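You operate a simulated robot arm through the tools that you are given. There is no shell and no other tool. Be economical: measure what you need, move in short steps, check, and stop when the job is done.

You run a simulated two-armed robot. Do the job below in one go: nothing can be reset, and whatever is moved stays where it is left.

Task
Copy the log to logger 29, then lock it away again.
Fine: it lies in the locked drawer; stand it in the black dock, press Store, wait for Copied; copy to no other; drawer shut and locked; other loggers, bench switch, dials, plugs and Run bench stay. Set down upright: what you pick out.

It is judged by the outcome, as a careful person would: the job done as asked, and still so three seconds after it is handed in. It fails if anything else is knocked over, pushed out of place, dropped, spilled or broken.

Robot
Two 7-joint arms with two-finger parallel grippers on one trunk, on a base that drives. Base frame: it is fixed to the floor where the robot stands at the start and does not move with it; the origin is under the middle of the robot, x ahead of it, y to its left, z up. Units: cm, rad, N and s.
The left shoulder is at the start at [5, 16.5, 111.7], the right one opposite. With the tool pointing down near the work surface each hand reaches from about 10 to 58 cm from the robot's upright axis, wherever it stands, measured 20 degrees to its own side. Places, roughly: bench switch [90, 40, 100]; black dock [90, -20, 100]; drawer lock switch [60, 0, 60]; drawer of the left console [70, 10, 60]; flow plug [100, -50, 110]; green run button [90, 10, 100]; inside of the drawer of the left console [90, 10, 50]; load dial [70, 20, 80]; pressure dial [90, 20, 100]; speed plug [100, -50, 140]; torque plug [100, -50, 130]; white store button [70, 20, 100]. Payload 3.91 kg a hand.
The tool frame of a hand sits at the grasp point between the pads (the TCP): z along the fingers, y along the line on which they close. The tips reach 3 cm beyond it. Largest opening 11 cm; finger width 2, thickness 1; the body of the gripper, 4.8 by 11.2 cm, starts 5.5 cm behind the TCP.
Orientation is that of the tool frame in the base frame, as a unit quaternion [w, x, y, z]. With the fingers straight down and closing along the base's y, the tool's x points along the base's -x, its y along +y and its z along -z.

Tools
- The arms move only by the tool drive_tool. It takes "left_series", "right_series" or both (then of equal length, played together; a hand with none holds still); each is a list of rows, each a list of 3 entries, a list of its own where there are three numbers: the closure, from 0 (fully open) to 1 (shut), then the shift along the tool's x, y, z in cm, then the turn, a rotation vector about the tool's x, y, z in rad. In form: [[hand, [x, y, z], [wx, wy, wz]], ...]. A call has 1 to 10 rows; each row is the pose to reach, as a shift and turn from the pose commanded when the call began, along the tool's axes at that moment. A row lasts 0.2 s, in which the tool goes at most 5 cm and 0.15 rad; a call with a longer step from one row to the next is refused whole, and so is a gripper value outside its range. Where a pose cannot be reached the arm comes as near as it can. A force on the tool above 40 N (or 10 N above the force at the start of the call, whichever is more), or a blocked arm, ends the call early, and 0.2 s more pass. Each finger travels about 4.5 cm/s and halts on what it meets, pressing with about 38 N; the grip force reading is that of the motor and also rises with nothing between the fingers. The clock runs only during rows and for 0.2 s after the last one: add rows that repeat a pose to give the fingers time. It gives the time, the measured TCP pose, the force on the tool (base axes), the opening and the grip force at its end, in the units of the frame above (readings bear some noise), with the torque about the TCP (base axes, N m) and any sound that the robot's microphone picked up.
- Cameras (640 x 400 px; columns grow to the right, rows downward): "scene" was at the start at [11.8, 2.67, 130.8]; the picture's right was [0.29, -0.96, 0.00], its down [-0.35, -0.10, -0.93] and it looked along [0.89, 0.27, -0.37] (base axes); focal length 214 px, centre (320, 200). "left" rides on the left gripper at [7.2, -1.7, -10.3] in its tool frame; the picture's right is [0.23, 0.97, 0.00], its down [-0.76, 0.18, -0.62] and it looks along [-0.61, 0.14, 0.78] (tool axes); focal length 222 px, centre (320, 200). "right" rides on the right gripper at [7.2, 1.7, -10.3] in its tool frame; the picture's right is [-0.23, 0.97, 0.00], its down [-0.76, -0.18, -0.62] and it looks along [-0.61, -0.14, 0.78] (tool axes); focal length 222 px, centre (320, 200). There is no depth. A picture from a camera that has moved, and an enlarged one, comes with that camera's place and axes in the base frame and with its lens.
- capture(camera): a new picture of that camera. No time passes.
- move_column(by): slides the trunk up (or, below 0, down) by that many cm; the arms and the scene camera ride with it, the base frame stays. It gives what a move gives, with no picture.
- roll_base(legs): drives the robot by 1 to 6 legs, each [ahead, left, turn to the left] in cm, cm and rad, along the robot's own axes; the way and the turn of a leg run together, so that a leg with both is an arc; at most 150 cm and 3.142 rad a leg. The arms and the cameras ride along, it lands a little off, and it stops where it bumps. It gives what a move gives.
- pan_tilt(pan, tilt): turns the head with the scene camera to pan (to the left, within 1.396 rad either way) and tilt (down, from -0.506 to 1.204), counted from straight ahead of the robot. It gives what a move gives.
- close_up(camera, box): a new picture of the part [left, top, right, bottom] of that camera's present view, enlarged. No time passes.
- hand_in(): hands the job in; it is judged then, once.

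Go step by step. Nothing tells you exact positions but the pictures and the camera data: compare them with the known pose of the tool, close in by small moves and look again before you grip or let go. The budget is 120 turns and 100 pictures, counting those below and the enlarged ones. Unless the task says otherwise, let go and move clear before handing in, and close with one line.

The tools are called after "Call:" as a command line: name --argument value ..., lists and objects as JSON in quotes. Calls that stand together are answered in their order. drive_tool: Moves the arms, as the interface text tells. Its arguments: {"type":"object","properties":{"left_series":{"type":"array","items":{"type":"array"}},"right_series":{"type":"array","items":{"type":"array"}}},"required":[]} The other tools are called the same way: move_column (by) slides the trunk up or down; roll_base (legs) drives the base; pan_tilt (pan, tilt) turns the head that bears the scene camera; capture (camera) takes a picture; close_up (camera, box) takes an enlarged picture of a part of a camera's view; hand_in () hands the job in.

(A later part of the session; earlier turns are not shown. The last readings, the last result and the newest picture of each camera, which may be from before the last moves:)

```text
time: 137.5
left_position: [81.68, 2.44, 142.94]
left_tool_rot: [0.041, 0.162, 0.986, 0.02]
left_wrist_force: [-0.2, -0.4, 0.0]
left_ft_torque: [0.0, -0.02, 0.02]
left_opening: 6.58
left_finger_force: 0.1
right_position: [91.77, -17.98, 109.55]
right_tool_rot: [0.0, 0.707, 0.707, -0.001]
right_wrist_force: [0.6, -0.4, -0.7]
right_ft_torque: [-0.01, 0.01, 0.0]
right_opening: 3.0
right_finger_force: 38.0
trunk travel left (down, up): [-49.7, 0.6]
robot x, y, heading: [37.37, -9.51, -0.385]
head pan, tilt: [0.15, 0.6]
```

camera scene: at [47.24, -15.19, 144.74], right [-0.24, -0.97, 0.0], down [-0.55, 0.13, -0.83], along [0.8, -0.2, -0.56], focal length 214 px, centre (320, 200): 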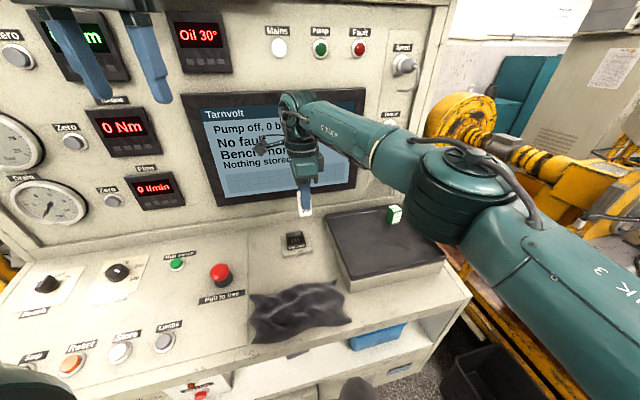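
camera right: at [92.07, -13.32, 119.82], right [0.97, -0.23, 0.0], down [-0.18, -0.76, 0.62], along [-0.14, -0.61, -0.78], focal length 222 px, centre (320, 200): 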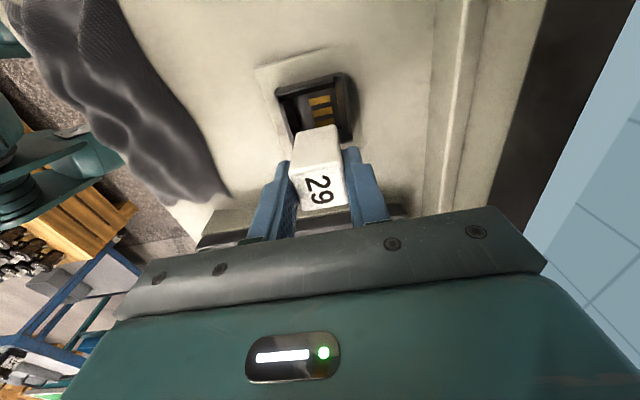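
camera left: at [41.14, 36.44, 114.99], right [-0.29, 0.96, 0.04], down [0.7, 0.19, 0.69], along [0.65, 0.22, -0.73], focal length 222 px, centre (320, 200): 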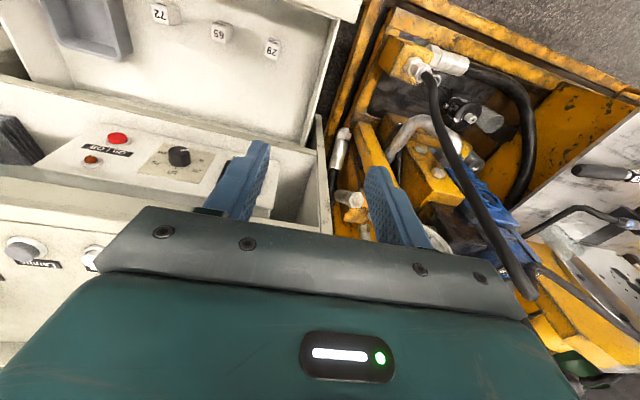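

Now I have slack to move back with the arm to (90.65, -18.85), and check from both cameras.

Call:
drive_tool --right_series '[[0.9, [-0.87, -1.1, 0], [0, 0, 0]], [0.9, [-0.87, -1.1, 0.5], [0, 0, 0]]]'

Call:
capture --camera "right"

Call:
close_up --camera "scene" --box '[250, 190, 346, 250]'

```text
time: 138.1
left_position: [81.58, 2.43, 142.98]
left_tool_rot: [0.04, 0.162, 0.986, 0.02]
left_wrist_force: [-0.3, -0.1, 0.0]
left_ft_torque: [-0.02, 0.01, -0.02]
left_opening: 6.59
left_finger_force: 0.1
right_position: [90.74, -18.79, 109.03]
right_tool_rot: [0.0, 0.707, 0.707, -0.001]
right_wrist_force: [-0.3, -0.2, -1.2]
right_ft_torque: [-0.03, 0.0, -0.02]
right_opening: 3.07
right_finger_force: 38.0
trunk travel left (down, up): [-49.7, 0.6]
robot x, y, heading: [37.9, -9.41, -0.387]
head pan, tilt: [0.15, 0.6]
```

```text
21 pictures are left
camera right: at [92.51, -11.53, 119.38], right [0.97, -0.23, 0.0], down [-0.18, -0.76, 0.62], along [-0.14, -0.61, -0.78], focal length 222 px, centre (320, 200)
```

right: 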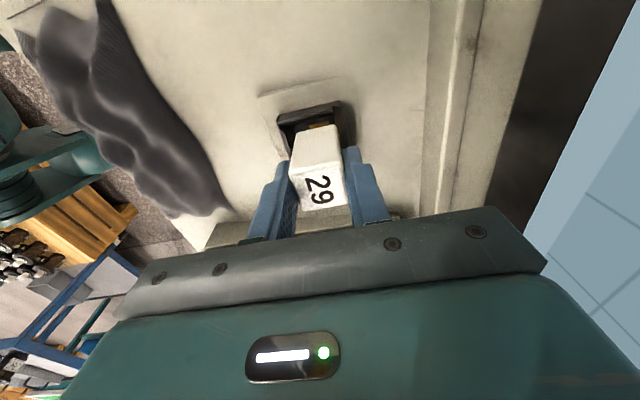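

```text
6.67 times, centred on (298, 220) of scene
camera zoom: at [48.86, -12.55, 144.74], right [-0.24, -0.97, 0.0], down [-0.55, 0.13, -0.82], along [0.8, -0.2, -0.57], focal length 1430 px, centre (467, 67)
```

zoom: 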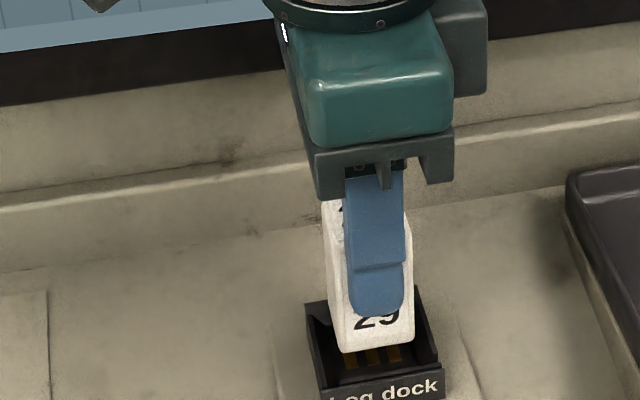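

Alignment looks good in both views, dock centre about (90.85, -18.9). I descend in small steps watching the force.

Call:
drive_tool --right_series '[[0.9, [-0.1, 0.1, 0.4], [0, 0, 0]], [0.9, [-0.1, 0.1, 0.8], [0, 0, 0]], [0.9, [-0.1, 0.1, 1.2], [0, 0, 0]]]'

Call:
drive_tool --right_series '[[0.9, [0, 0, 0.3], [0, 0, 0]], [0.9, [0, 0, 0.6], [0, 0, 0]]]'

Call:
close_up --camera "scene" --box '[250, 200, 346, 260]'

```text
time: 138.9
left_position: [81.48, 2.57, 143.02]
left_tool_rot: [0.041, 0.161, 0.986, 0.022]
left_wrist_force: [0.0, 0.0, -0.7]
left_ft_torque: [0.0, 0.0, -0.03]
left_opening: 6.61
left_finger_force: 0.1
right_position: [90.75, -18.9, 108.11]
right_tool_rot: [0.001, 0.706, 0.708, 0.0]
right_wrist_force: [-4.8, 1.4, 9.9]
right_ft_torque: [0.03, 0.19, 0.02]
right_opening: 3.02
right_finger_force: 37.7
trunk travel left (down, up): [-49.7, 0.6]
robot x, y, heading: [37.94, -9.07, -0.394]
head pan, tilt: [0.15, 0.6]
```

```text
time: 139.5
left_position: [81.46, 2.54, 143.02]
left_tool_rot: [0.042, 0.162, 0.986, 0.02]
left_wrist_force: [0.2, 0.1, -1.2]
left_ft_torque: [0.05, -0.01, -0.01]
left_opening: 6.61
left_finger_force: 0.1
right_position: [90.71, -18.9, 107.46]
right_tool_rot: [0.0, 0.707, 0.708, -0.001]
right_wrist_force: [-8.2, 2.8, 4.9]
right_ft_torque: [0.11, 0.43, 0.07]
right_opening: 3.03
right_finger_force: 37.9
trunk travel left (down, up): [-49.7, 0.6]
robot x, y, heading: [37.91, -9.65, -0.392]
head pan, tilt: [0.15, 0.6]
```

```text
6.67 times, centred on (298, 230) of scene
camera zoom: at [48.63, -12.56, 144.77], right [-0.24, -0.97, 0.0], down [-0.55, 0.13, -0.83], along [0.8, -0.2, -0.56], focal length 1430 px, centre (467, 0)
```

zoom: 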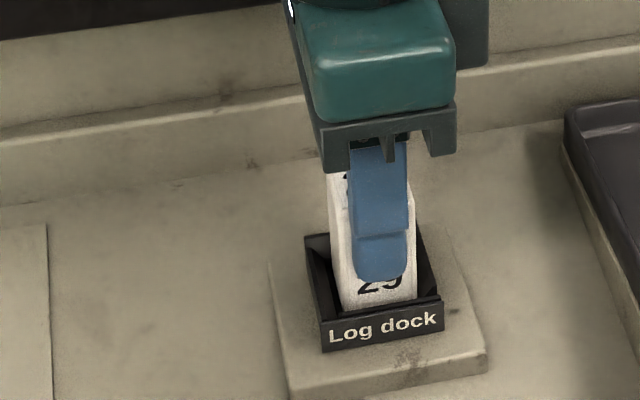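

The logger has entered the dock and leans on the rear wall slightly (-8 N in x). I shift back 0.3 cm and continue down.

Call:
drive_tool --right_series '[[0.9, [0.1, -0.3, 0], [0, 0, 0]], [0.9, [0.1, -0.3, 0.3], [0, 0, 0]], [0.9, [0.1, -0.3, 0.6], [0, 0, 0]]]'

Call:
drive_tool --right_series '[[0.9, [0, 0, 0.25], [0, 0, 0]], [0.9, [0, 0, 0.5], [0, 0, 0]]]'

```text
time: 140.3
left_position: [81.5, 2.55, 143.13]
left_tool_rot: [0.041, 0.163, 0.986, 0.021]
left_wrist_force: [0.0, -0.4, 0.3]
left_ft_torque: [0.03, -0.04, -0.01]
left_opening: 6.61
left_finger_force: 0.0
right_position: [90.55, -18.86, 107.07]
right_tool_rot: [0.002, 0.707, 0.707, 0.001]
right_wrist_force: [5.5, 2.0, 30.0]
right_ft_torque: [0.02, -0.03, 0.06]
right_opening: 2.99
right_finger_force: 38.7
trunk travel left (down, up): [-49.7, 0.6]
robot x, y, heading: [37.72, -9.41, -0.391]
head pan, tilt: [0.15, 0.6]
```

```text
time: 140.9
left_position: [81.42, 2.45, 142.95]
left_tool_rot: [0.041, 0.161, 0.986, 0.02]
left_wrist_force: [-0.1, 0.4, -0.2]
left_ft_torque: [0.0, 0.01, 0.0]
left_opening: 6.59
left_finger_force: 0.1
right_position: [90.42, -18.92, 106.6]
right_tool_rot: [0.003, 0.707, 0.707, 0.002]
right_wrist_force: [7.5, -0.7, 28.9]
right_ft_torque: [0.02, -0.08, 0.01]
right_opening: 3.04
right_finger_force: 37.9
trunk travel left (down, up): [-49.7, 0.6]
robot x, y, heading: [37.58, -8.82, -0.39]
head pan, tilt: [0.15, 0.6]
```

There's an upward force of about 29 N now; I look to see if it is seated.

Call:
close_up --camera "scene" --box '[266, 205, 330, 245]'

Call:
capture --camera "right"

```text
10.00 times, centred on (298, 225) of scene
camera zoom: at [48.63, -12.56, 144.77], right [-0.24, -0.97, 0.0], down [-0.55, 0.13, -0.83], along [0.8, -0.2, -0.56], focal length 2145 px, centre (540, -50)
```

zoom: 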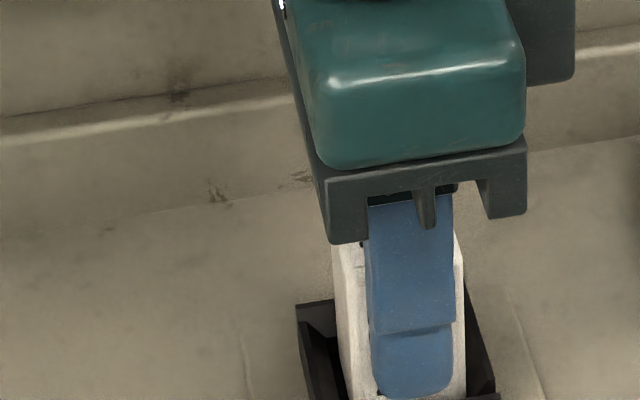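

```text
17 pictures are left
camera right: at [92.22, -11.64, 116.86], right [0.97, -0.23, 0.01], down [-0.18, -0.76, 0.62], along [-0.14, -0.61, -0.78], focal length 222 px, centre (320, 200)
```

right: 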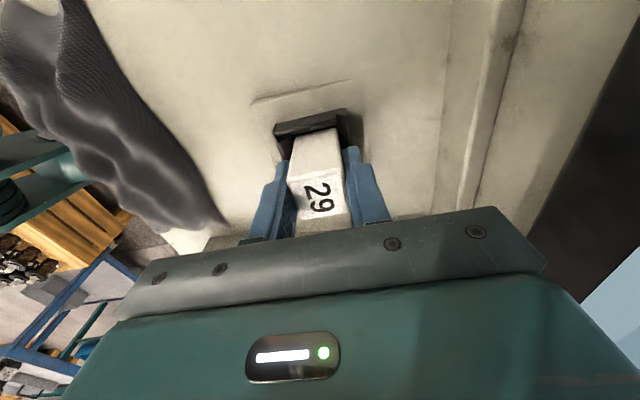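

It may be seated or rubbing on the front wall (+7.5 N in x). I recentre by 0.15 cm, relieve and press again gently.

Call:
drive_tool --right_series '[[0.9, [0, 0.15, -0.5], [0, 0, 0]], [0.9, [0, 0.15, -0.3], [0, 0, 0]], [0.9, [0, 0.15, -0.1], [0, 0, 0]]]'

Call:
drive_tool --right_series '[[0.9, [0, 0, 0.15], [0, 0, 0]], [0.9, [0, 0, 0.3], [0, 0, 0]]]'

```text
time: 141.7
left_position: [81.34, 2.47, 143.0]
left_tool_rot: [0.042, 0.162, 0.986, 0.021]
left_wrist_force: [-0.4, 0.8, 0.1]
left_ft_torque: [0.01, 0.03, 0.0]
left_opening: 6.61
left_finger_force: 0.0
right_position: [90.52, -18.82, 106.56]
right_tool_rot: [0.001, 0.707, 0.707, 0.0]
right_wrist_force: [0.0, -1.4, 25.0]
right_ft_torque: [-0.16, 0.09, 0.0]
right_opening: 3.03
right_finger_force: 37.9
trunk travel left (down, up): [-49.7, 0.6]
robot x, y, heading: [37.5, -9.51, -0.388]
head pan, tilt: [0.15, 0.6]
```

```text
time: 142.3
left_position: [81.47, 2.53, 143.17]
left_tool_rot: [0.042, 0.162, 0.986, 0.021]
left_wrist_force: [0.3, -0.9, -0.1]
left_ft_torque: [0.02, -0.04, -0.02]
left_opening: 6.63
left_finger_force: 0.1
right_position: [90.49, -18.8, 106.41]
right_tool_rot: [0.002, 0.707, 0.707, 0.001]
right_wrist_force: [-1.2, -1.3, 29.5]
right_ft_torque: [-0.06, 0.19, 0.0]
right_opening: 3.07
right_finger_force: 38.4
trunk travel left (down, up): [-49.7, 0.6]
robot x, y, heading: [37.58, -9.68, -0.39]
head pan, tilt: [0.15, 0.6]
```

Side forces are gone and only the vertical reaction remains, so it is seated. I relieve, open and rise, then look.

Call:
drive_tool --right_series '[[0.9, [0, 0, -0.4], [0, 0, 0]], [0.65, [0, 0, -0.4], [0, 0, 0]], [0.5, [0, 0, -0.4], [0, 0, 0]], [0.45, [0, 0, -0.4], [0, 0, 0]], [0.4, [0, 0, -2.5], [0, 0, 0]], [0.4, [0, 0, -6], [0, 0, 0]], [0.4, [0, 0, -10], [0, 0, 0]]]'

Call:
close_up --camera "scene" --box '[200, 100, 392, 260]'

```text
time: 143.9
left_position: [81.76, 2.56, 142.9]
left_tool_rot: [0.041, 0.162, 0.986, 0.021]
left_wrist_force: [-0.3, 0.4, 0.1]
left_ft_torque: [0.01, -0.06, 0.02]
left_opening: 6.59
left_finger_force: 0.0
right_position: [90.65, -18.78, 116.06]
right_tool_rot: [-0.001, 0.708, 0.706, -0.001]
right_wrist_force: [-0.7, 0.0, -0.3]
right_ft_torque: [-0.01, -0.02, 0.0]
right_opening: 6.62
right_finger_force: 0.0
trunk travel left (down, up): [-49.7, 0.6]
robot x, y, heading: [37.47, -9.22, -0.392]
head pan, tilt: [0.15, 0.6]
```

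```text
2.50 times, centred on (296, 180) of scene
camera zoom: at [48.78, -12.58, 144.75], right [-0.24, -0.97, 0.0], down [-0.55, 0.13, -0.83], along [0.8, -0.2, -0.56], focal length 536 px, centre (380, 250)
```

zoom: 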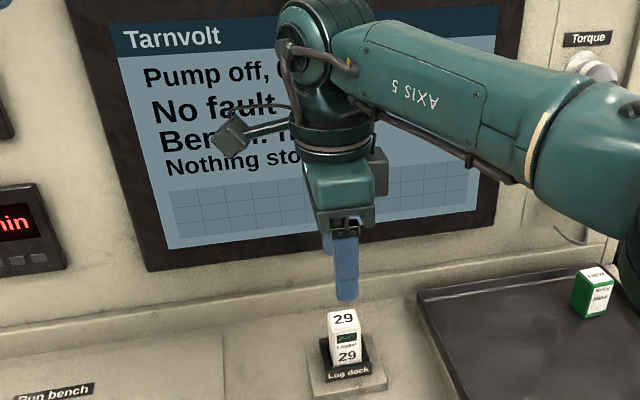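

Logger 29 stands in the dock. Next I drive so the closed right fist is above the white Store button, about (72.9, 17.2).

Call:
roll_base --legs '[[-30.1, 26.6, 0]]'

Call:
drive_tool --right_series '[[0.6, [0, 0, 0], [0, 0, 0]], [0.8, [0, 0, 0], [0, 0, 0]], [1, [0, 0, 2], [0, 0, 0]], [1, [0, 0, 4], [0, 0, 0]], [1, [0, 0, 4], [0, 0, 0]]]'

Call:
capture --camera "right"

```text
time: 146.9
left_position: [64.11, 38.45, 142.97]
left_tool_rot: [0.04, 0.163, 0.986, 0.021]
left_wrist_force: [-0.1, -0.2, 0.3]
left_ft_torque: [0.0, 0.0, -0.01]
left_opening: 6.64
left_finger_force: 0.1
right_position: [73.22, 17.03, 116.16]
right_tool_rot: [0.0, 0.707, 0.707, -0.001]
right_wrist_force: [0.1, -0.3, 1.1]
right_ft_torque: [-0.04, 0.02, 0.0]
right_opening: 6.59
right_finger_force: 0.0
trunk travel left (down, up): [-49.7, 0.6]
robot x, y, heading: [20.14, 26.42, -0.388]
head pan, tilt: [0.15, 0.6]
```

```text
time: 148.1
left_position: [64.17, 38.27, 142.92]
left_tool_rot: [0.041, 0.163, 0.986, 0.021]
left_wrist_force: [1.0, -0.2, -0.3]
left_ft_torque: [-0.02, 0.01, 0.02]
left_opening: 6.61
left_finger_force: 0.1
right_position: [73.26, 17.03, 112.07]
right_tool_rot: [-0.001, 0.708, 0.706, -0.001]
right_wrist_force: [-0.5, -0.2, 0.5]
right_ft_torque: [-0.03, 0.01, 0.03]
right_opening: 0.01
right_finger_force: 37.7
trunk travel left (down, up): [-49.7, 0.6]
robot x, y, heading: [19.76, 26.52, -0.39]
head pan, tilt: [0.15, 0.6]
```

```text
15 pictures are left
camera right: at [75.0, 24.32, 122.31], right [0.97, -0.23, 0.0], down [-0.18, -0.76, 0.62], along [-0.14, -0.61, -0.78], focal length 222 px, centre (320, 200)
```

right: 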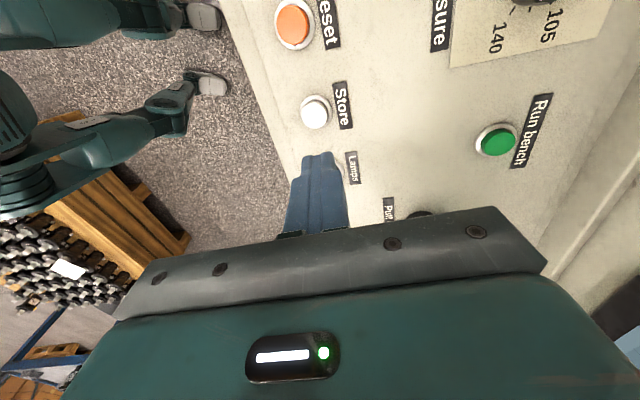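

Store is at (72.95, 17.5). I centre and descend towards it.

Call:
drive_tool --right_series '[[1, [0.4, -0.3, 3], [0, 0, 0]], [1, [0.4, -0.3, 6], [0, 0, 0]], [1, [0.4, -0.3, 8.5], [0, 0, 0]], [1, [0.4, -0.3, 9], [0, 0, 0]]]'

Call:
capture --camera "right"

```text
time: 149.1
left_position: [64.13, 38.43, 143.07]
left_tool_rot: [0.041, 0.163, 0.986, 0.021]
left_wrist_force: [0.6, 0.2, -0.2]
left_ft_torque: [0.01, 0.01, -0.03]
left_opening: 6.6
left_finger_force: 0.1
right_position: [72.75, 17.53, 103.06]
right_tool_rot: [0.0, 0.707, 0.707, -0.001]
right_wrist_force: [-0.5, -0.3, -0.5]
right_ft_torque: [0.02, -0.01, -0.01]
right_opening: 0.0
right_finger_force: 38.4
trunk travel left (down, up): [-49.7, 0.6]
robot x, y, heading: [19.98, 26.71, -0.391]
head pan, tilt: [0.15, 0.6]
```

```text
14 pictures are left
camera right: at [74.66, 24.7, 113.33], right [0.97, -0.23, 0.0], down [-0.18, -0.76, 0.62], along [-0.14, -0.61, -0.78], focal length 222 px, centre (320, 200)
```

right: 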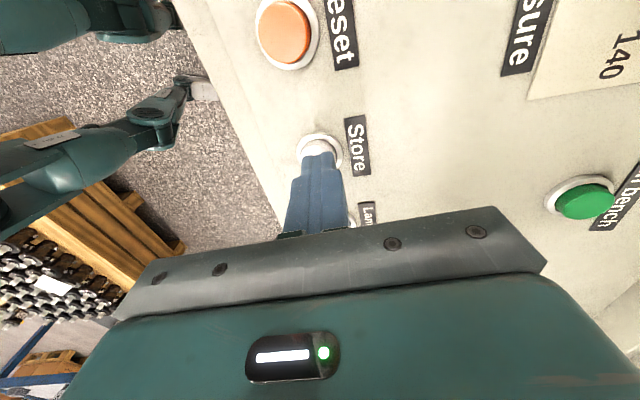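

The fist is right over Store. I press down in small steps until it responds, then lift.

Call:
drive_tool --right_series '[[1, [0, 0, 0.3], [0, 0, 0]], [1, [0, 0, 0.6], [0, 0, 0]], [1, [0, 0, 0.9], [0, 0, 0]], [1, [0, 0, 1.2], [0, 0, 0]]]'

```text
time: 150.1
left_position: [64.1, 38.29, 143.04]
left_tool_rot: [0.04, 0.163, 0.986, 0.021]
left_wrist_force: [0.4, -0.3, -0.3]
left_ft_torque: [-0.01, 0.0, 0.02]
left_opening: 6.62
left_finger_force: 0.1
right_position: [73.01, 17.42, 102.07]
right_tool_rot: [0.001, 0.708, 0.706, 0.001]
right_wrist_force: [1.0, -0.1, 9.4]
right_ft_torque: [0.01, -0.17, 0.02]
right_opening: 0.0
right_finger_force: 37.8
trunk travel left (down, up): [-49.7, 0.6]
robot x, y, heading: [20.42, 26.33, -0.391]
head pan, tilt: [0.15, 0.6]
heard: click
```

A click was heard. I lift straight off and read the screen.

Call:
drive_tool --right_series '[[1, [0, 0, -2], [0, 0, 0]], [1, [0, 0, -6], [0, 0, 0]], [1, [0, 0, -10], [0, 0, 0]], [1, [0, 0, -12], [0, 0, 0]], [1, [0, 0, -12], [0, 0, 0]], [1, [0, 0, -12], [0, 0, 0]], [1, [0, 0, -12], [0, 0, 0]], [1, [0, 0, -12], [0, 0, 0]]]'

Call:
capture --camera "scene"

```text
time: 151.9
left_position: [64.19, 38.38, 142.96]
left_tool_rot: [0.041, 0.162, 0.986, 0.021]
left_wrist_force: [0.5, -0.2, 0.6]
left_ft_torque: [0.01, -0.02, 0.01]
left_opening: 6.59
left_finger_force: 0.0
right_position: [72.85, 17.26, 113.83]
right_tool_rot: [0.0, 0.707, 0.707, 0.0]
right_wrist_force: [0.2, -0.2, -0.9]
right_ft_torque: [-0.01, -0.02, 0.0]
right_opening: 0.01
right_finger_force: 37.6
trunk travel left (down, up): [-49.7, 0.6]
robot x, y, heading: [19.82, 26.31, -0.39]
head pan, tilt: [0.15, 0.6]
```

```text
13 pictures are left
camera scene: at [31.31, 23.33, 144.74], right [-0.24, -0.97, 0.0], down [-0.55, 0.13, -0.83], along [0.8, -0.2, -0.56], focal length 214 px, centre (320, 200)
```

scene: 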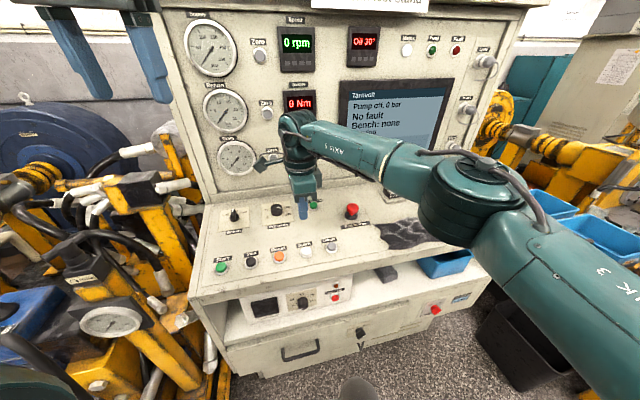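

The arm hides the status line. I drive back to the dock pose, from where that line was visible, and read it.

Call:
drive_tool --right_series '[[0.8, [0, 0, -2], [0, 0, 0]], [0.5, [0, 0, -4], [0, 0, 0]], [0.4, [0, 0, -4], [0, 0, 0]]]'

Call:
roll_base --legs '[[30.1, -26.6, 0]]'

Call:
close_up --camera "scene" --box '[200, 100, 392, 260]'

```text
time: 152.7
left_position: [64.24, 38.34, 142.94]
left_tool_rot: [0.041, 0.163, 0.986, 0.021]
left_wrist_force: [-0.3, 0.6, 0.4]
left_ft_torque: [-0.01, -0.01, 0.02]
left_opening: 6.61
left_finger_force: 0.1
right_position: [72.86, 17.47, 117.91]
right_tool_rot: [-0.001, 0.707, 0.707, 0.0]
right_wrist_force: [0.4, -0.4, 0.7]
right_ft_torque: [0.01, 0.03, 0.0]
right_opening: 6.58
right_finger_force: 0.5
trunk travel left (down, up): [-49.7, 0.6]
robot x, y, heading: [20.35, 26.19, -0.391]
head pan, tilt: [0.15, 0.6]
```

```text
time: 155.7
left_position: [82.01, 2.4, 142.97]
left_tool_rot: [0.04, 0.162, 0.986, 0.021]
left_wrist_force: [-0.4, 0.1, 0.0]
left_ft_torque: [-0.01, 0.0, 0.03]
left_opening: 6.6
left_finger_force: 0.1
right_position: [90.8, -18.54, 117.9]
right_tool_rot: [-0.001, 0.706, 0.708, -0.001]
right_wrist_force: [0.4, -0.1, 0.3]
right_ft_torque: [0.0, 0.01, 0.01]
right_opening: 6.59
right_finger_force: 0.1
trunk travel left (down, up): [-49.7, 0.6]
robot x, y, heading: [38.06, -9.35, -0.387]
head pan, tilt: [0.15, 0.6]
stopped in leg 1: the robot was blocked; the commanded pose is now the measured one
```

```text
2.50 times, centred on (296, 180) of scene
camera zoom: at [49.15, -12.71, 144.75], right [-0.24, -0.97, 0.0], down [-0.55, 0.13, -0.83], along [0.8, -0.2, -0.56], focal length 536 px, centre (380, 250)
```

zoom: 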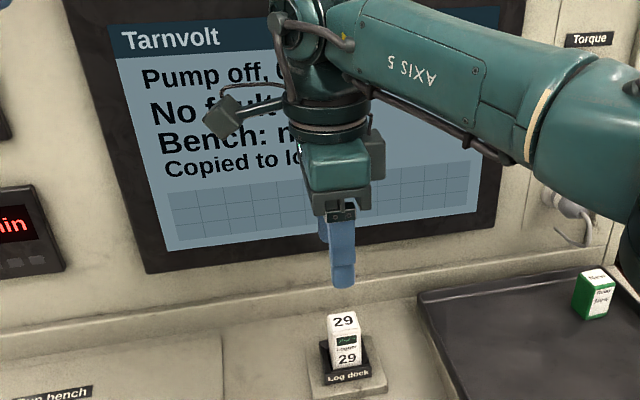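

The screen says "Copied to lo…gger". I now descend on the docked logger to pick it up again.

Call:
drive_tool --right_series '[[0.4, [-0.25, -0.2, 3], [0, 0, 0]], [0.4, [-0.25, -0.2, 6], [0, 0, 0]], [0.4, [-0.25, -0.2, 9], [0, 0, 0]], [0.4, [-0.25, -0.2, 11], [0, 0, 0]]]'

Call:
capture --camera "right"

```text
time: 156.7
left_position: [82.02, 2.41, 142.89]
left_tool_rot: [0.04, 0.162, 0.986, 0.021]
left_wrist_force: [0.1, 0.3, 0.6]
left_ft_torque: [0.03, -0.01, -0.01]
left_opening: 6.61
left_finger_force: 0.1
right_position: [90.54, -18.86, 106.91]
right_tool_rot: [-0.001, 0.707, 0.707, -0.001]
right_wrist_force: [0.0, -0.2, 0.5]
right_ft_torque: [0.07, 0.01, -0.03]
right_opening: 6.64
right_finger_force: 0.1
trunk travel left (down, up): [-49.7, 0.6]
robot x, y, heading: [38.03, -9.19, -0.389]
head pan, tilt: [0.15, 0.6]
```

```text
11 pictures are left
camera right: at [92.34, -11.6, 117.18], right [0.97, -0.23, 0.0], down [-0.18, -0.76, 0.62], along [-0.14, -0.61, -0.78], focal length 222 px, centre (320, 200)
```

right: 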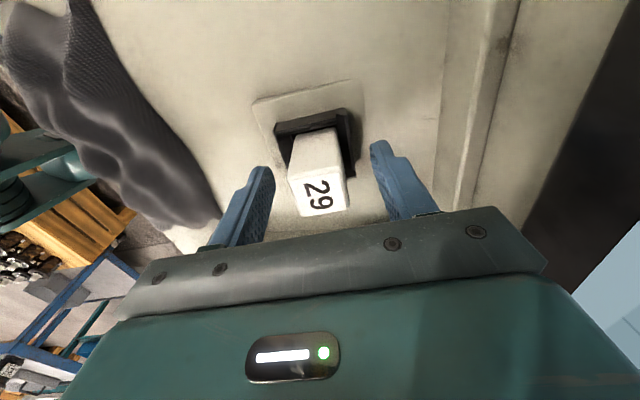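

It's centred. I grip and lift it out.

Call:
drive_tool --right_series '[[0.6, [0, 0, 0], [0, 0, 0]], [0.8, [0, 0, 0], [0, 0, 0]], [0.9, [0, 0, 0], [0, 0, 0]], [0.9, [0, 0, 0], [0, 0, 0]], [0.9, [0, 0, -1.5], [0, 0, 0]], [0.9, [0, 0, -4], [0, 0, 0]], [0.9, [0, 0, -8], [0, 0, 0]], [0.9, [0, 0, -11], [0, 0, 0]]]'

```text
time: 158.5
left_position: [81.97, 2.4, 142.92]
left_tool_rot: [0.041, 0.162, 0.986, 0.021]
left_wrist_force: [-0.6, 0.0, 0.7]
left_ft_torque: [0.0, 0.01, -0.02]
left_opening: 6.61
left_finger_force: 0.1
right_position: [90.51, -18.67, 117.89]
right_tool_rot: [-0.001, 0.706, 0.708, 0.0]
right_wrist_force: [0.2, 0.1, -1.8]
right_ft_torque: [0.02, 0.01, 0.01]
right_opening: 3.04
right_finger_force: 38.0
trunk travel left (down, up): [-49.7, 0.6]
robot x, y, heading: [37.8, -9.28, -0.388]
head pan, tilt: [0.15, 0.6]
```

Held. I drive back so the logger is above the same free plate spot (72.5, 1).

Call:
roll_base --legs '[[-24.1, 11.4, 0]]'

Call:
capture --camera "right"

```text
time: 160.4
left_position: [63.73, 22.23, 142.9]
left_tool_rot: [0.04, 0.162, 0.986, 0.02]
left_wrist_force: [-0.1, -0.5, -0.4]
left_ft_torque: [-0.01, 0.02, 0.0]
left_opening: 6.61
left_finger_force: 0.0
right_position: [72.34, 1.14, 117.85]
right_tool_rot: [-0.001, 0.706, 0.708, -0.001]
right_wrist_force: [0.2, 0.3, -0.6]
right_ft_torque: [0.05, -0.01, 0.01]
right_opening: 3.0
right_finger_force: 38.2
trunk travel left (down, up): [-49.7, 0.6]
robot x, y, heading: [19.86, 10.29, -0.385]
head pan, tilt: [0.15, 0.6]
```

```text
10 pictures are left
camera right: at [74.09, 8.26, 128.18], right [0.97, -0.23, 0.0], down [-0.18, -0.76, 0.62], along [-0.14, -0.61, -0.78], focal length 222 px, centre (320, 200)
```

right: 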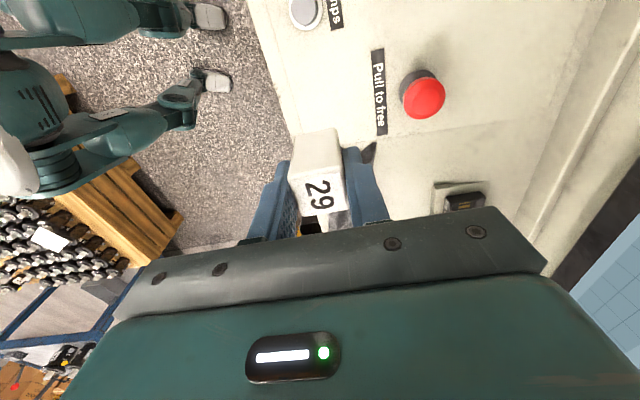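

Same spot as before. I descend and feel for the plate.

Call:
drive_tool --right_series '[[0.9, [0, 0.3, 4], [0, 0, 0]], [0.9, [0, 0.3, 8], [0, 0, 0]], [0.9, [0, 0.3, 11], [0, 0, 0]], [0.9, [0, 0.3, 12.3], [0, 0, 0]], [0.9, [0, 0.3, 12.6], [0, 0, 0]]]'

Call:
drive_tool --right_series '[[0.9, [0, 0, 0.2], [0, 0, 0]], [0.9, [0, 0, 0.4], [0, 0, 0]]]'

Call:
drive_tool --right_series '[[0.9, [0, 0, 0.2], [0, 0, 0]], [0.9, [0, 0, 0.4], [0, 0, 0]]]'

```text
time: 161.6
left_position: [63.76, 22.22, 142.87]
left_tool_rot: [0.04, 0.162, 0.986, 0.02]
left_wrist_force: [0.1, -0.2, 1.0]
left_ft_torque: [-0.05, -0.02, -0.04]
left_opening: 6.6
left_finger_force: 0.1
right_position: [72.61, 0.93, 105.18]
right_tool_rot: [-0.001, 0.707, 0.707, -0.001]
right_wrist_force: [-0.2, -0.7, -1.8]
right_ft_torque: [0.01, 0.0, -0.01]
right_opening: 3.03
right_finger_force: 38.1
trunk travel left (down, up): [-49.7, 0.6]
robot x, y, heading: [19.57, 10.19, -0.389]
head pan, tilt: [0.15, 0.6]
```

```text
time: 162.2
left_position: [63.77, 22.25, 142.77]
left_tool_rot: [0.04, 0.163, 0.986, 0.021]
left_wrist_force: [-0.9, 0.1, -0.1]
left_ft_torque: [-0.01, 0.02, -0.03]
left_opening: 6.6
left_finger_force: 0.0
right_position: [72.58, 0.87, 104.86]
right_tool_rot: [-0.001, 0.707, 0.707, 0.0]
right_wrist_force: [-0.5, -0.2, -0.5]
right_ft_torque: [-0.01, 0.01, -0.03]
right_opening: 3.05
right_finger_force: 38.0
trunk travel left (down, up): [-49.7, 0.6]
robot x, y, heading: [19.55, 10.49, -0.391]
head pan, tilt: [0.15, 0.6]
```

```text
time: 162.8
left_position: [63.78, 22.17, 142.98]
left_tool_rot: [0.041, 0.162, 0.986, 0.02]
left_wrist_force: [-0.6, 0.3, 0.1]
left_ft_torque: [-0.01, 0.0, 0.0]
left_opening: 6.61
left_finger_force: 0.0
right_position: [72.6, 1.01, 104.48]
right_tool_rot: [0.001, 0.706, 0.708, 0.0]
right_wrist_force: [0.2, 0.3, 0.4]
right_ft_torque: [-0.03, 0.0, -0.01]
right_opening: 3.04
right_finger_force: 38.0
trunk travel left (down, up): [-49.7, 0.6]
robot x, y, heading: [19.74, 10.16, -0.387]
head pan, tilt: [0.15, 0.6]
```

No contact yet; I continue.

Call:
drive_tool --right_series '[[0.9, [0, 0, 0.2], [0, 0, 0]], [0.9, [0, 0, 0.35], [0, 0, 0]]]'

Call:
drive_tool --right_series '[[0.9, [0, 0, 0.2], [0, 0, 0]], [0.9, [0, 0, 0.35], [0, 0, 0]]]'

```text
time: 163.4
left_position: [63.74, 22.26, 143.07]
left_tool_rot: [0.041, 0.161, 0.986, 0.021]
left_wrist_force: [-0.4, 0.4, -0.1]
left_ft_torque: [-0.01, -0.01, 0.02]
left_opening: 6.62
left_finger_force: 0.1
right_position: [72.65, 0.98, 104.16]
right_tool_rot: [-0.001, 0.707, 0.707, -0.001]
right_wrist_force: [-0.6, 0.4, -1.1]
right_ft_torque: [0.01, -0.02, -0.02]
right_opening: 3.03
right_finger_force: 38.4
trunk travel left (down, up): [-49.7, 0.6]
robot x, y, heading: [19.54, 10.73, -0.39]
head pan, tilt: [0.15, 0.6]
```

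```text
time: 164.0
left_position: [63.77, 22.31, 142.92]
left_tool_rot: [0.04, 0.162, 0.986, 0.02]
left_wrist_force: [0.1, 0.8, 0.8]
left_ft_torque: [0.0, 0.0, 0.03]
left_opening: 6.62
left_finger_force: 0.0
right_position: [72.56, 0.98, 103.74]
right_tool_rot: [0.0, 0.706, 0.708, -0.001]
right_wrist_force: [-0.5, -0.3, -0.2]
right_ft_torque: [0.01, -0.06, 0.03]
right_opening: 3.02
right_finger_force: 37.5
trunk travel left (down, up): [-49.7, 0.6]
robot x, y, heading: [19.41, 10.26, -0.387]
head pan, tilt: [0.15, 0.6]
```

Still free; I keep stepping down.

Call:
drive_tool --right_series '[[0.9, [0, 0, 0.2], [0, 0, 0]], [0.9, [0, 0, 0.35], [0, 0, 0]]]'

Call:
drive_tool --right_series '[[0.9, [0, 0, 0.2], [0, 0, 0]], [0.9, [0, 0, 0.35], [0, 0, 0]]]'

Call:
drive_tool --right_series '[[0.9, [0, 0, 0.2], [0, 0, 0]]]'

```text
time: 164.6
left_position: [63.68, 22.12, 143.03]
left_tool_rot: [0.04, 0.162, 0.986, 0.02]
left_wrist_force: [-0.3, 0.2, 0.3]
left_ft_torque: [0.03, 0.03, -0.01]
left_opening: 6.59
left_finger_force: 0.1
right_position: [72.56, 0.99, 103.54]
right_tool_rot: [0.0, 0.707, 0.707, -0.001]
right_wrist_force: [-1.2, -1.3, 7.5]
right_ft_torque: [-0.01, -0.09, 0.03]
right_opening: 3.01
right_finger_force: 38.1
trunk travel left (down, up): [-49.7, 0.6]
robot x, y, heading: [19.61, 10.24, -0.391]
head pan, tilt: [0.15, 0.6]
```

```text
time: 165.2
left_position: [63.46, 22.2, 143.09]
left_tool_rot: [0.041, 0.162, 0.986, 0.021]
left_wrist_force: [0.2, -0.4, 0.8]
left_ft_torque: [0.03, -0.04, 0.0]
left_opening: 6.59
left_finger_force: 0.0
right_position: [72.64, 1.03, 103.56]
right_tool_rot: [0.002, 0.707, 0.707, 0.002]
right_wrist_force: [-1.2, -1.7, 30.0]
right_ft_torque: [-0.08, -0.43, -0.05]
right_opening: 3.05
right_finger_force: 37.9
trunk travel left (down, up): [-49.7, 0.6]
robot x, y, heading: [19.38, 10.42, -0.39]
head pan, tilt: [0.15, 0.6]
```

```text
time: 165.6
left_position: [63.48, 22.21, 143.08]
left_tool_rot: [0.042, 0.162, 0.986, 0.021]
left_wrist_force: [0.1, 0.6, -0.2]
left_ft_torque: [0.03, 0.02, -0.02]
left_opening: 6.57
left_finger_force: 0.1
right_position: [72.5, 1.08, 103.27]
right_tool_rot: [0.003, 0.708, 0.706, 0.001]
right_wrist_force: [-0.3, -0.8, 28.8]
right_ft_torque: [-0.01, -0.48, 0.01]
right_opening: 3.03
right_finger_force: 37.7
trunk travel left (down, up): [-49.7, 0.6]
robot x, y, heading: [19.59, 10.31, -0.391]
head pan, tilt: [0.15, 0.6]
```

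Contact confirmed at z 103.5. I relieve, release, rise, and back away from the bench while turning straight again.

Call:
drive_tool --right_series '[[0.9, [0, 0, -0.5], [0, 0, 0]], [0.65, [0, 0, -0.5], [0, 0, 0]], [0.5, [0, 0, -0.5], [0, 0, 0]], [0.4, [0, 0, -0.5], [0, 0, 0]], [0.4, [0, 0, -2], [0, 0, 0]], [0.4, [0, 0, -5], [0, 0, 0]], [0.4, [0, 0, -9], [0, 0, 0]], [0.4, [0, 0, -12.5], [0, 0, 0]]]'

Call:
roll_base --legs '[[-35, 0, 0], [0, 0, 0.39]]'

Call:
drive_tool --right_series '[[0.4, [0, 0, 0], [0, 0, 0.13]], [0.45, [0, 0, 0], [0, 0, 0.26]], [0.5, [0, 0, 0], [0, 0, 0.39]]]'

Call:
capture --camera "scene"

```text
time: 167.4
left_position: [63.75, 22.14, 142.96]
left_tool_rot: [0.04, 0.162, 0.986, 0.021]
left_wrist_force: [-0.6, 0.1, -0.3]
left_ft_torque: [0.02, -0.03, 0.0]
left_opening: 6.62
left_finger_force: 0.0
right_position: [72.52, 0.92, 115.35]
right_tool_rot: [0.0, 0.707, 0.707, 0.0]
right_wrist_force: [0.0, 0.9, 0.4]
right_ft_torque: [-0.01, -0.02, 0.02]
right_opening: 6.63
right_finger_force: 0.1
trunk travel left (down, up): [-49.7, 0.6]
robot x, y, heading: [19.89, 10.29, -0.395]
head pan, tilt: [0.15, 0.6]
```

```text
time: 170.9
left_position: [23.56, 51.09, 142.97]
left_tool_rot: [0.036, -0.032, 0.998, 0.028]
left_wrist_force: [0.0, 0.5, 0.6]
left_ft_torque: [0.04, -0.01, 0.01]
left_opening: 6.59
left_finger_force: 0.0
right_position: [39.98, 34.78, 115.38]
right_tool_rot: [-0.001, 0.557, 0.83, 0.0]
right_wrist_force: [-0.5, 0.1, 0.1]
right_ft_torque: [-0.04, -0.02, 0.03]
right_opening: 6.59
right_finger_force: 0.0
trunk travel left (down, up): [-49.7, 0.6]
robot x, y, heading: [-12.51, 23.34, 0.001]
head pan, tilt: [0.15, 0.6]
```

```text
time: 171.7
left_position: [23.76, 51.18, 142.99]
left_tool_rot: [0.034, -0.031, 0.999, 0.028]
left_wrist_force: [0.1, 0.4, 0.1]
left_ft_torque: [0.0, 0.01, 0.0]
left_opening: 6.61
left_finger_force: 0.0
right_position: [40.07, 34.86, 115.43]
right_tool_rot: [-0.001, 0.709, 0.705, 0.0]
right_wrist_force: [-0.4, -0.3, 0.0]
right_ft_torque: [0.02, 0.01, 0.01]
right_opening: 5.47
right_finger_force: 0.0
trunk travel left (down, up): [-49.7, 0.6]
robot x, y, heading: [-12.88, 23.67, 0.001]
head pan, tilt: [0.15, 0.6]
```

```text
9 pictures are left
camera scene: at [-0.84, 24.81, 144.74], right [0.15, -0.99, 0.0], down [-0.56, -0.08, -0.83], along [0.82, 0.12, -0.56], focal length 214 px, centre (320, 200)
```

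scene: 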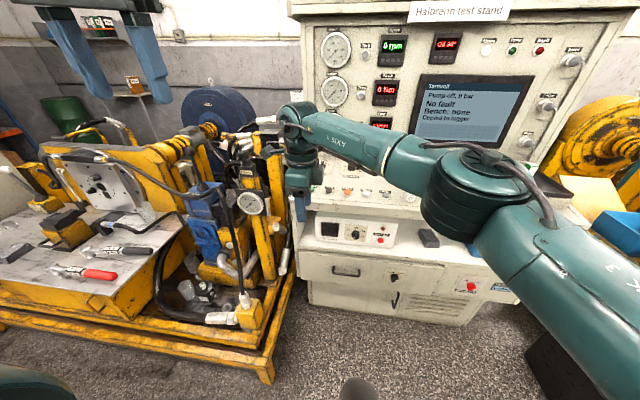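

Screen confirms "Copied to logger…". Now I pitch the right hand forward, move right 13 cm, and lower to handle height.

Call:
drive_tool --right_series '[[0.5, [0, 0, 0], [-0.15, 0, 0]], [0.5, [0, 0, 0], [-0.3, 0, 0]], [0.5, [0, 0, 0], [-0.45, 0, 0]], [0.5, [0, 0, 0], [-0.6, 0, 0]], [0.5, [0, 0, 0], [-0.75, 0, 0]], [0.5, [0, 0, 0], [-0.9, 0, 0]], [0.5, [0, 0, 0], [-1.05, 0, 0]], [0.5, [0, 0, 0], [-1.2, 0, 0]], [0.5, [0, 0, 0], [-1.35, 0, 0]], [0.5, [0, 0, 0], [-1.5, 0, 0]]]'

Call:
roll_base --legs '[[0, -13.1, 0]]'

Call:
move_column --by -40

Call:
move_column --by -9

Call:
drive_tool --right_series '[[0.5, [0, -2.5, 0], [-0.07, 0, 0]], [0.5, [0, -4.8, 0], [-0.07, 0, 0]]]'

```text
time: 173.9
left_position: [23.86, 51.14, 142.82]
left_tool_rot: [0.036, -0.032, 0.998, 0.028]
left_wrist_force: [-0.5, -1.3, -0.4]
left_ft_torque: [0.01, 0.02, -0.01]
left_opening: 6.58
left_finger_force: 0.1
right_position: [40.09, 34.97, 115.47]
right_tool_rot: [0.482, 0.517, 0.517, 0.482]
right_wrist_force: [-0.2, 0.5, -0.3]
right_ft_torque: [0.0, 0.01, -0.01]
right_opening: 5.51
right_finger_force: 0.0
trunk travel left (down, up): [-49.7, 0.6]
robot x, y, heading: [-12.9, 23.26, -0.005]
head pan, tilt: [0.15, 0.6]
```

```text
time: 175.7
left_position: [23.82, 38.26, 142.86]
left_tool_rot: [0.036, -0.031, 0.998, 0.028]
left_wrist_force: [-0.5, 0.8, -0.3]
left_ft_torque: [0.02, -0.04, -0.01]
left_opening: 6.61
left_finger_force: 0.1
right_position: [40.09, 21.81, 115.37]
right_tool_rot: [0.482, 0.518, 0.517, 0.481]
right_wrist_force: [-0.3, 0.2, -0.8]
right_ft_torque: [-0.01, 0.0, 0.02]
right_opening: 5.49
right_finger_force: 0.1
trunk travel left (down, up): [-49.7, 0.6]
robot x, y, heading: [-12.59, 10.66, 0.001]
head pan, tilt: [0.15, 0.6]
```

```text
time: 179.5
left_position: [23.8, 38.02, 102.92]
left_tool_rot: [0.035, -0.03, 0.999, 0.028]
left_wrist_force: [-0.7, -0.3, -0.8]
left_ft_torque: [-0.02, 0.02, 0.02]
left_opening: 6.62
left_finger_force: 0.0
right_position: [40.01, 21.84, 75.37]
right_tool_rot: [0.482, 0.518, 0.517, 0.481]
right_wrist_force: [-1.3, 0.6, 0.4]
right_ft_torque: [0.03, -0.03, 0.01]
right_opening: 5.48
right_finger_force: 0.1
trunk travel left (down, up): [-9.7, 40.6]
robot x, y, heading: [-12.29, 10.76, -0.004]
head pan, tilt: [0.15, 0.6]
```

```text
time: 180.7
left_position: [23.94, 38.22, 93.88]
left_tool_rot: [0.035, -0.03, 0.999, 0.028]
left_wrist_force: [0.0, 0.4, 0.5]
left_ft_torque: [0.0, 0.03, 0.0]
left_opening: 6.61
left_finger_force: 0.0
right_position: [40.04, 21.76, 66.45]
right_tool_rot: [0.483, 0.519, 0.517, 0.48]
right_wrist_force: [-0.5, -0.5, 0.3]
right_ft_torque: [-0.01, 0.01, -0.01]
right_opening: 5.53
right_finger_force: 0.1
trunk travel left (down, up): [-0.7, 49.6]
robot x, y, heading: [-12.51, 10.3, -0.004]
head pan, tilt: [0.15, 0.6]
```

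```text
time: 181.3
left_position: [23.87, 38.12, 93.88]
left_tool_rot: [0.035, -0.03, 0.999, 0.028]
left_wrist_force: [-0.9, -0.2, -0.9]
left_ft_torque: [0.0, 0.02, -0.01]
left_opening: 6.59
left_finger_force: 0.1
right_position: [39.63, 21.71, 61.56]
right_tool_rot: [0.5, 0.502, 0.5, 0.498]
right_wrist_force: [-0.5, 0.5, -0.2]
right_ft_torque: [-0.02, 0.0, 0.04]
right_opening: 5.51
right_finger_force: 0.1
trunk travel left (down, up): [-0.7, 49.6]
robot x, y, heading: [-12.47, 10.44, -0.001]
head pan, tilt: [0.15, 0.6]
```

The hand is at the same height and y as at the earlier grasp. I drive ahead 20 cm, finish with the arm and close on the handle.

Call:
roll_base --legs '[[20, 0, 0]]'

Call:
capture --camera "right"

```text
time: 182.9
left_position: [43.6, 38.16, 93.91]
left_tool_rot: [0.036, -0.03, 0.999, 0.028]
left_wrist_force: [-0.5, -0.1, 0.2]
left_ft_torque: [0.03, 0.01, -0.01]
left_opening: 6.61
left_finger_force: 0.1
right_position: [59.47, 21.86, 61.66]
right_tool_rot: [0.5, 0.501, 0.5, 0.499]
right_wrist_force: [-0.4, -0.2, -0.1]
right_ft_torque: [-0.02, 0.0, -0.04]
right_opening: 5.49
right_finger_force: 0.1
trunk travel left (down, up): [-0.7, 49.6]
robot x, y, heading: [7.11, 10.51, 0.003]
head pan, tilt: [0.15, 0.6]
```

```text
8 pictures are left
camera right: at [49.3, 29.0, 63.26], right [0.0, -0.23, 0.97], down [-0.63, -0.76, -0.18], along [0.78, -0.61, -0.14], focal length 222 px, centre (320, 200)
```

right: 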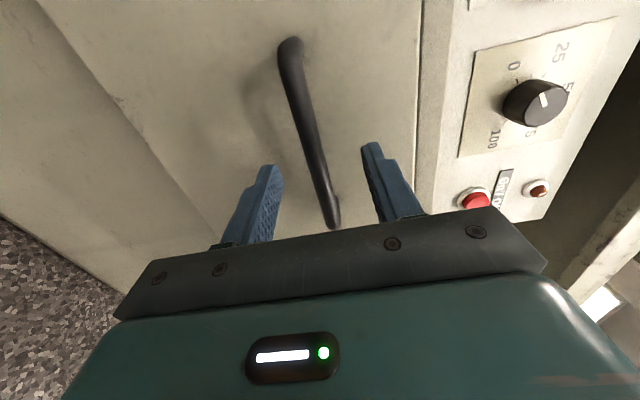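

The handle lies between the fingers. I advance 2 cm, grip and pull the drawer open with the base.

Call:
drive_tool --right_series '[[0.5, [0, 0, 1], [0, 0, 0]], [0.5, [0, 0, 2], [0, 0, 0]], [0.8, [0, 0, 2], [0, 0, 0]], [1, [0, 0, 2], [0, 0, 0]], [1, [0, 0, 2], [0, 0, 0]], [1, [0, 0, 2], [0, 0, 0]]]'

Call:
roll_base --legs '[[-26, 0, 0]]'

```text
time: 184.3
left_position: [43.74, 38.16, 93.8]
left_tool_rot: [0.036, -0.03, 0.999, 0.028]
left_wrist_force: [-0.5, 0.4, 1.2]
left_ft_torque: [0.0, 0.0, -0.02]
left_opening: 6.61
left_finger_force: 0.1
right_position: [61.53, 21.63, 61.56]
right_tool_rot: [0.499, 0.502, 0.501, 0.499]
right_wrist_force: [1.7, 0.2, -4.6]
right_ft_torque: [0.02, 0.02, 0.04]
right_opening: 1.15
right_finger_force: 45.1
trunk travel left (down, up): [-0.7, 49.6]
robot x, y, heading: [7.13, 10.3, 0.001]
head pan, tilt: [0.15, 0.6]
```

```text
time: 186.2
left_position: [17.62, 38.14, 93.89]
left_tool_rot: [0.034, -0.031, 0.999, 0.029]
left_wrist_force: [0.2, -0.6, -0.8]
left_ft_torque: [-0.04, 0.0, -0.01]
left_opening: 6.6
left_finger_force: 0.0
right_position: [35.51, 21.66, 61.59]
right_tool_rot: [0.5, 0.502, 0.5, 0.498]
right_wrist_force: [-1.2, -14.0, -8.2]
right_ft_torque: [0.0, -0.01, -0.38]
right_opening: 1.17
right_finger_force: 44.5
trunk travel left (down, up): [-0.7, 49.6]
robot x, y, heading: [-18.66, 10.46, -0.006]
head pan, tilt: [0.15, 0.6]
```

The drawer is open. I release, back off, raise the trunk and turn the hand down again.

Call:
drive_tool --right_series '[[0.6, [0, 0, 0], [0, 0, 0]], [0.5, [0, 0, 0], [0, 0, 0]], [0.5, [0, 0, 0], [0, 0, 0]], [0.5, [0, 0, -3], [0, 0, 0]], [0.5, [0, 0, -6], [0, 0, 0]]]'

Call:
move_column --by 40

Call:
move_column --by 9

Call:
drive_tool --right_series '[[0.4, [0, 0.6, 0.2], [0.15, 0, 0]], [0.4, [0, 1.2, 0.4], [0.3, 0, 0]], [0.4, [0, 1.8, 0.6], [0.45, 0, 0]], [0.4, [0, 2.4, 0.8], [0.6, 0, 0]], [0.4, [0, 3, 1], [0.75, 0, 0]], [0.4, [0, 3.6, 1.2], [0.9, 0, 0]], [0.4, [0, 4.2, 1.4], [1.05, 0, 0]], [0.4, [0, 4.8, 1.6], [1.2, 0, 0]], [0.4, [0, 5.4, 1.8], [1.35, 0, 0]], [0.4, [0, 6, 2], [1.5, 0, 0]]]'

Call:
drive_tool --right_series '[[0.4, [0, 0, 0], [0.07, 0, 0]]]'

```text
time: 187.4
left_position: [17.57, 38.17, 93.8]
left_tool_rot: [0.036, -0.03, 0.999, 0.028]
left_wrist_force: [0.3, 1.0, 0.5]
left_ft_torque: [0.0, 0.02, -0.01]
left_opening: 6.6
left_finger_force: 0.0
right_position: [29.55, 21.72, 61.59]
right_tool_rot: [0.5, 0.503, 0.5, 0.498]
right_wrist_force: [0.2, 1.3, -0.2]
right_ft_torque: [0.02, 0.02, -0.03]
right_opening: 5.48
right_finger_force: 0.0
trunk travel left (down, up): [-0.7, 49.6]
robot x, y, heading: [-18.45, 10.35, -0.004]
head pan, tilt: [0.15, 0.6]
```

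```text
time: 191.2
left_position: [17.54, 38.2, 133.96]
left_tool_rot: [0.035, -0.031, 0.999, 0.028]
left_wrist_force: [-0.8, 0.6, -0.2]
left_ft_torque: [0.02, 0.01, 0.01]
left_opening: 6.59
left_finger_force: 0.0
right_position: [29.5, 21.83, 101.59]
right_tool_rot: [0.501, 0.502, 0.499, 0.497]
right_wrist_force: [-0.2, -0.6, -0.3]
right_ft_torque: [-0.01, -0.03, 0.01]
right_opening: 5.48
right_finger_force: 0.1
trunk travel left (down, up): [-40.7, 9.6]
robot x, y, heading: [-18.47, 10.47, -0.006]
head pan, tilt: [0.15, 0.6]
```

```text
time: 192.5
left_position: [17.81, 38.22, 142.93]
left_tool_rot: [0.036, -0.032, 0.998, 0.028]
left_wrist_force: [0.5, -0.6, -0.8]
left_ft_torque: [0.02, 0.0, -0.02]
left_opening: 6.6
left_finger_force: 0.1
right_position: [29.56, 21.79, 110.61]
right_tool_rot: [0.501, 0.501, 0.5, 0.498]
right_wrist_force: [0.1, 0.1, 0.8]
right_ft_torque: [-0.03, -0.01, 0.01]
right_opening: 5.47
right_finger_force: 0.0
trunk travel left (down, up): [-49.7, 0.6]
robot x, y, heading: [-18.87, 10.67, 0.001]
head pan, tilt: [0.15, 0.6]
```

```text
time: 194.7
left_position: [17.72, 38.16, 142.81]
left_tool_rot: [0.035, -0.029, 0.999, 0.028]
left_wrist_force: [-0.5, -0.1, 0.0]
left_ft_torque: [0.0, -0.02, 0.05]
left_opening: 6.58
left_finger_force: 0.1
right_position: [31.57, 21.69, 116.56]
right_tool_rot: [0.023, 0.708, 0.705, 0.022]
right_wrist_force: [0.3, -0.8, 0.1]
right_ft_torque: [0.02, 0.03, 0.0]
right_opening: 6.61
right_finger_force: 0.0
trunk travel left (down, up): [-49.7, 0.6]
robot x, y, heading: [-18.21, 10.48, -0.005]
head pan, tilt: [0.15, 0.6]
```

```text
time: 195.1
left_position: [17.77, 38.2, 142.93]
left_tool_rot: [0.036, -0.031, 0.998, 0.029]
left_wrist_force: [-0.1, -0.1, -0.4]
left_ft_torque: [0.02, 0.0, 0.03]
left_opening: 6.63
left_finger_force: 0.1
right_position: [31.54, 21.58, 116.41]
right_tool_rot: [-0.001, 0.709, 0.705, -0.001]
right_wrist_force: [-0.8, -0.1, 0.0]
right_ft_torque: [0.0, 0.01, 0.01]
right_opening: 6.63
right_finger_force: 0.1
trunk travel left (down, up): [-49.7, 0.6]
robot x, y, heading: [-18.58, 10.1, -0.01]
head pan, tilt: [0.15, 0.6]
```

Now I drive so that the hand is above the logger on the plate.

Call:
roll_base --legs '[[0, -20.6, 0], [40.9, 0, 0]]'

Call:
capture --camera "right"

```text
time: 199.7
left_position: [58.53, 17.26, 142.97]
left_tool_rot: [0.036, -0.03, 0.999, 0.028]
left_wrist_force: [-0.3, 0.3, 0.5]
left_ft_torque: [-0.01, 0.02, 0.01]
left_opening: 6.6
left_finger_force: 0.1
right_position: [72.26, 0.85, 116.58]
right_tool_rot: [-0.001, 0.709, 0.705, -0.002]
right_wrist_force: [0.2, -0.1, -0.1]
right_ft_torque: [0.01, 0.0, -0.02]
right_opening: 6.6
right_finger_force: 0.0
trunk travel left (down, up): [-49.7, 0.6]
robot x, y, heading: [22.11, -10.33, -0.0]
head pan, tilt: [0.15, 0.6]
```

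```text
7 pictures are left
camera right: at [74.19, 8.09, 126.79], right [0.97, -0.23, 0.0], down [-0.18, -0.76, 0.62], along [-0.15, -0.61, -0.78], focal length 222 px, centre (320, 200)
```

right: 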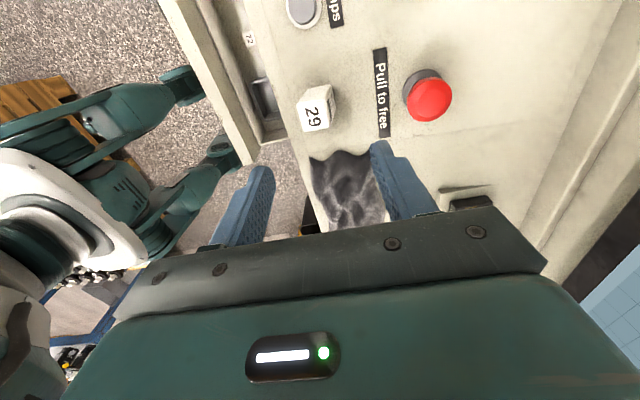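

Logger stands where I left it. I descend centred, grip and lift.

Call:
drive_tool --right_series '[[0.4, [0.1, 0.15, 4], [0, 0, 0]], [0.4, [0.1, 0.15, 8], [0, 0, 0]], [0.4, [0.1, 0.15, 11], [0, 0, 0]], [0.4, [0.1, 0.15, 12.9], [0, 0, 0]]]'

Call:
drive_tool --right_series '[[0.6, [0, 0, 0], [0, 0, 0]], [0.8, [0, 0, 0], [0, 0, 0]], [0.9, [0, 0, 0], [0, 0, 0]], [0.9, [0, 0, 0], [0, 0, 0]], [0.9, [0, 0, -3], [0, 0, 0]], [0.9, [0, 0, -7], [0, 0, 0]], [0.9, [0, 0, -10], [0, 0, 0]]]'

```text
time: 200.7
left_position: [58.32, 17.43, 142.85]
left_tool_rot: [0.036, -0.031, 0.998, 0.028]
left_wrist_force: [-0.5, -0.5, -0.4]
left_ft_torque: [-0.01, 0.0, 0.01]
left_opening: 6.58
left_finger_force: 0.0
right_position: [72.42, 0.95, 103.67]
right_tool_rot: [-0.001, 0.709, 0.705, -0.001]
right_wrist_force: [-0.5, -0.6, -0.2]
right_ft_torque: [-0.02, 0.0, 0.0]
right_opening: 6.58
right_finger_force: 0.1
trunk travel left (down, up): [-49.7, 0.6]
robot x, y, heading: [21.89, -10.63, 0.0]
head pan, tilt: [0.15, 0.6]
```

```text
time: 202.2
left_position: [58.31, 17.32, 143.0]
left_tool_rot: [0.035, -0.031, 0.998, 0.028]
left_wrist_force: [0.2, -0.3, 0.9]
left_ft_torque: [0.0, 0.0, -0.01]
left_opening: 6.62
left_finger_force: 0.0
right_position: [72.44, 0.96, 113.78]
right_tool_rot: [0.0, 0.709, 0.705, -0.001]
right_wrist_force: [0.6, 0.2, -0.6]
right_ft_torque: [0.02, -0.02, 0.01]
right_opening: 3.0
right_finger_force: 37.8
trunk travel left (down, up): [-49.7, 0.6]
robot x, y, heading: [22.05, -10.67, 0.003]
head pan, tilt: [0.15, 0.6]
```

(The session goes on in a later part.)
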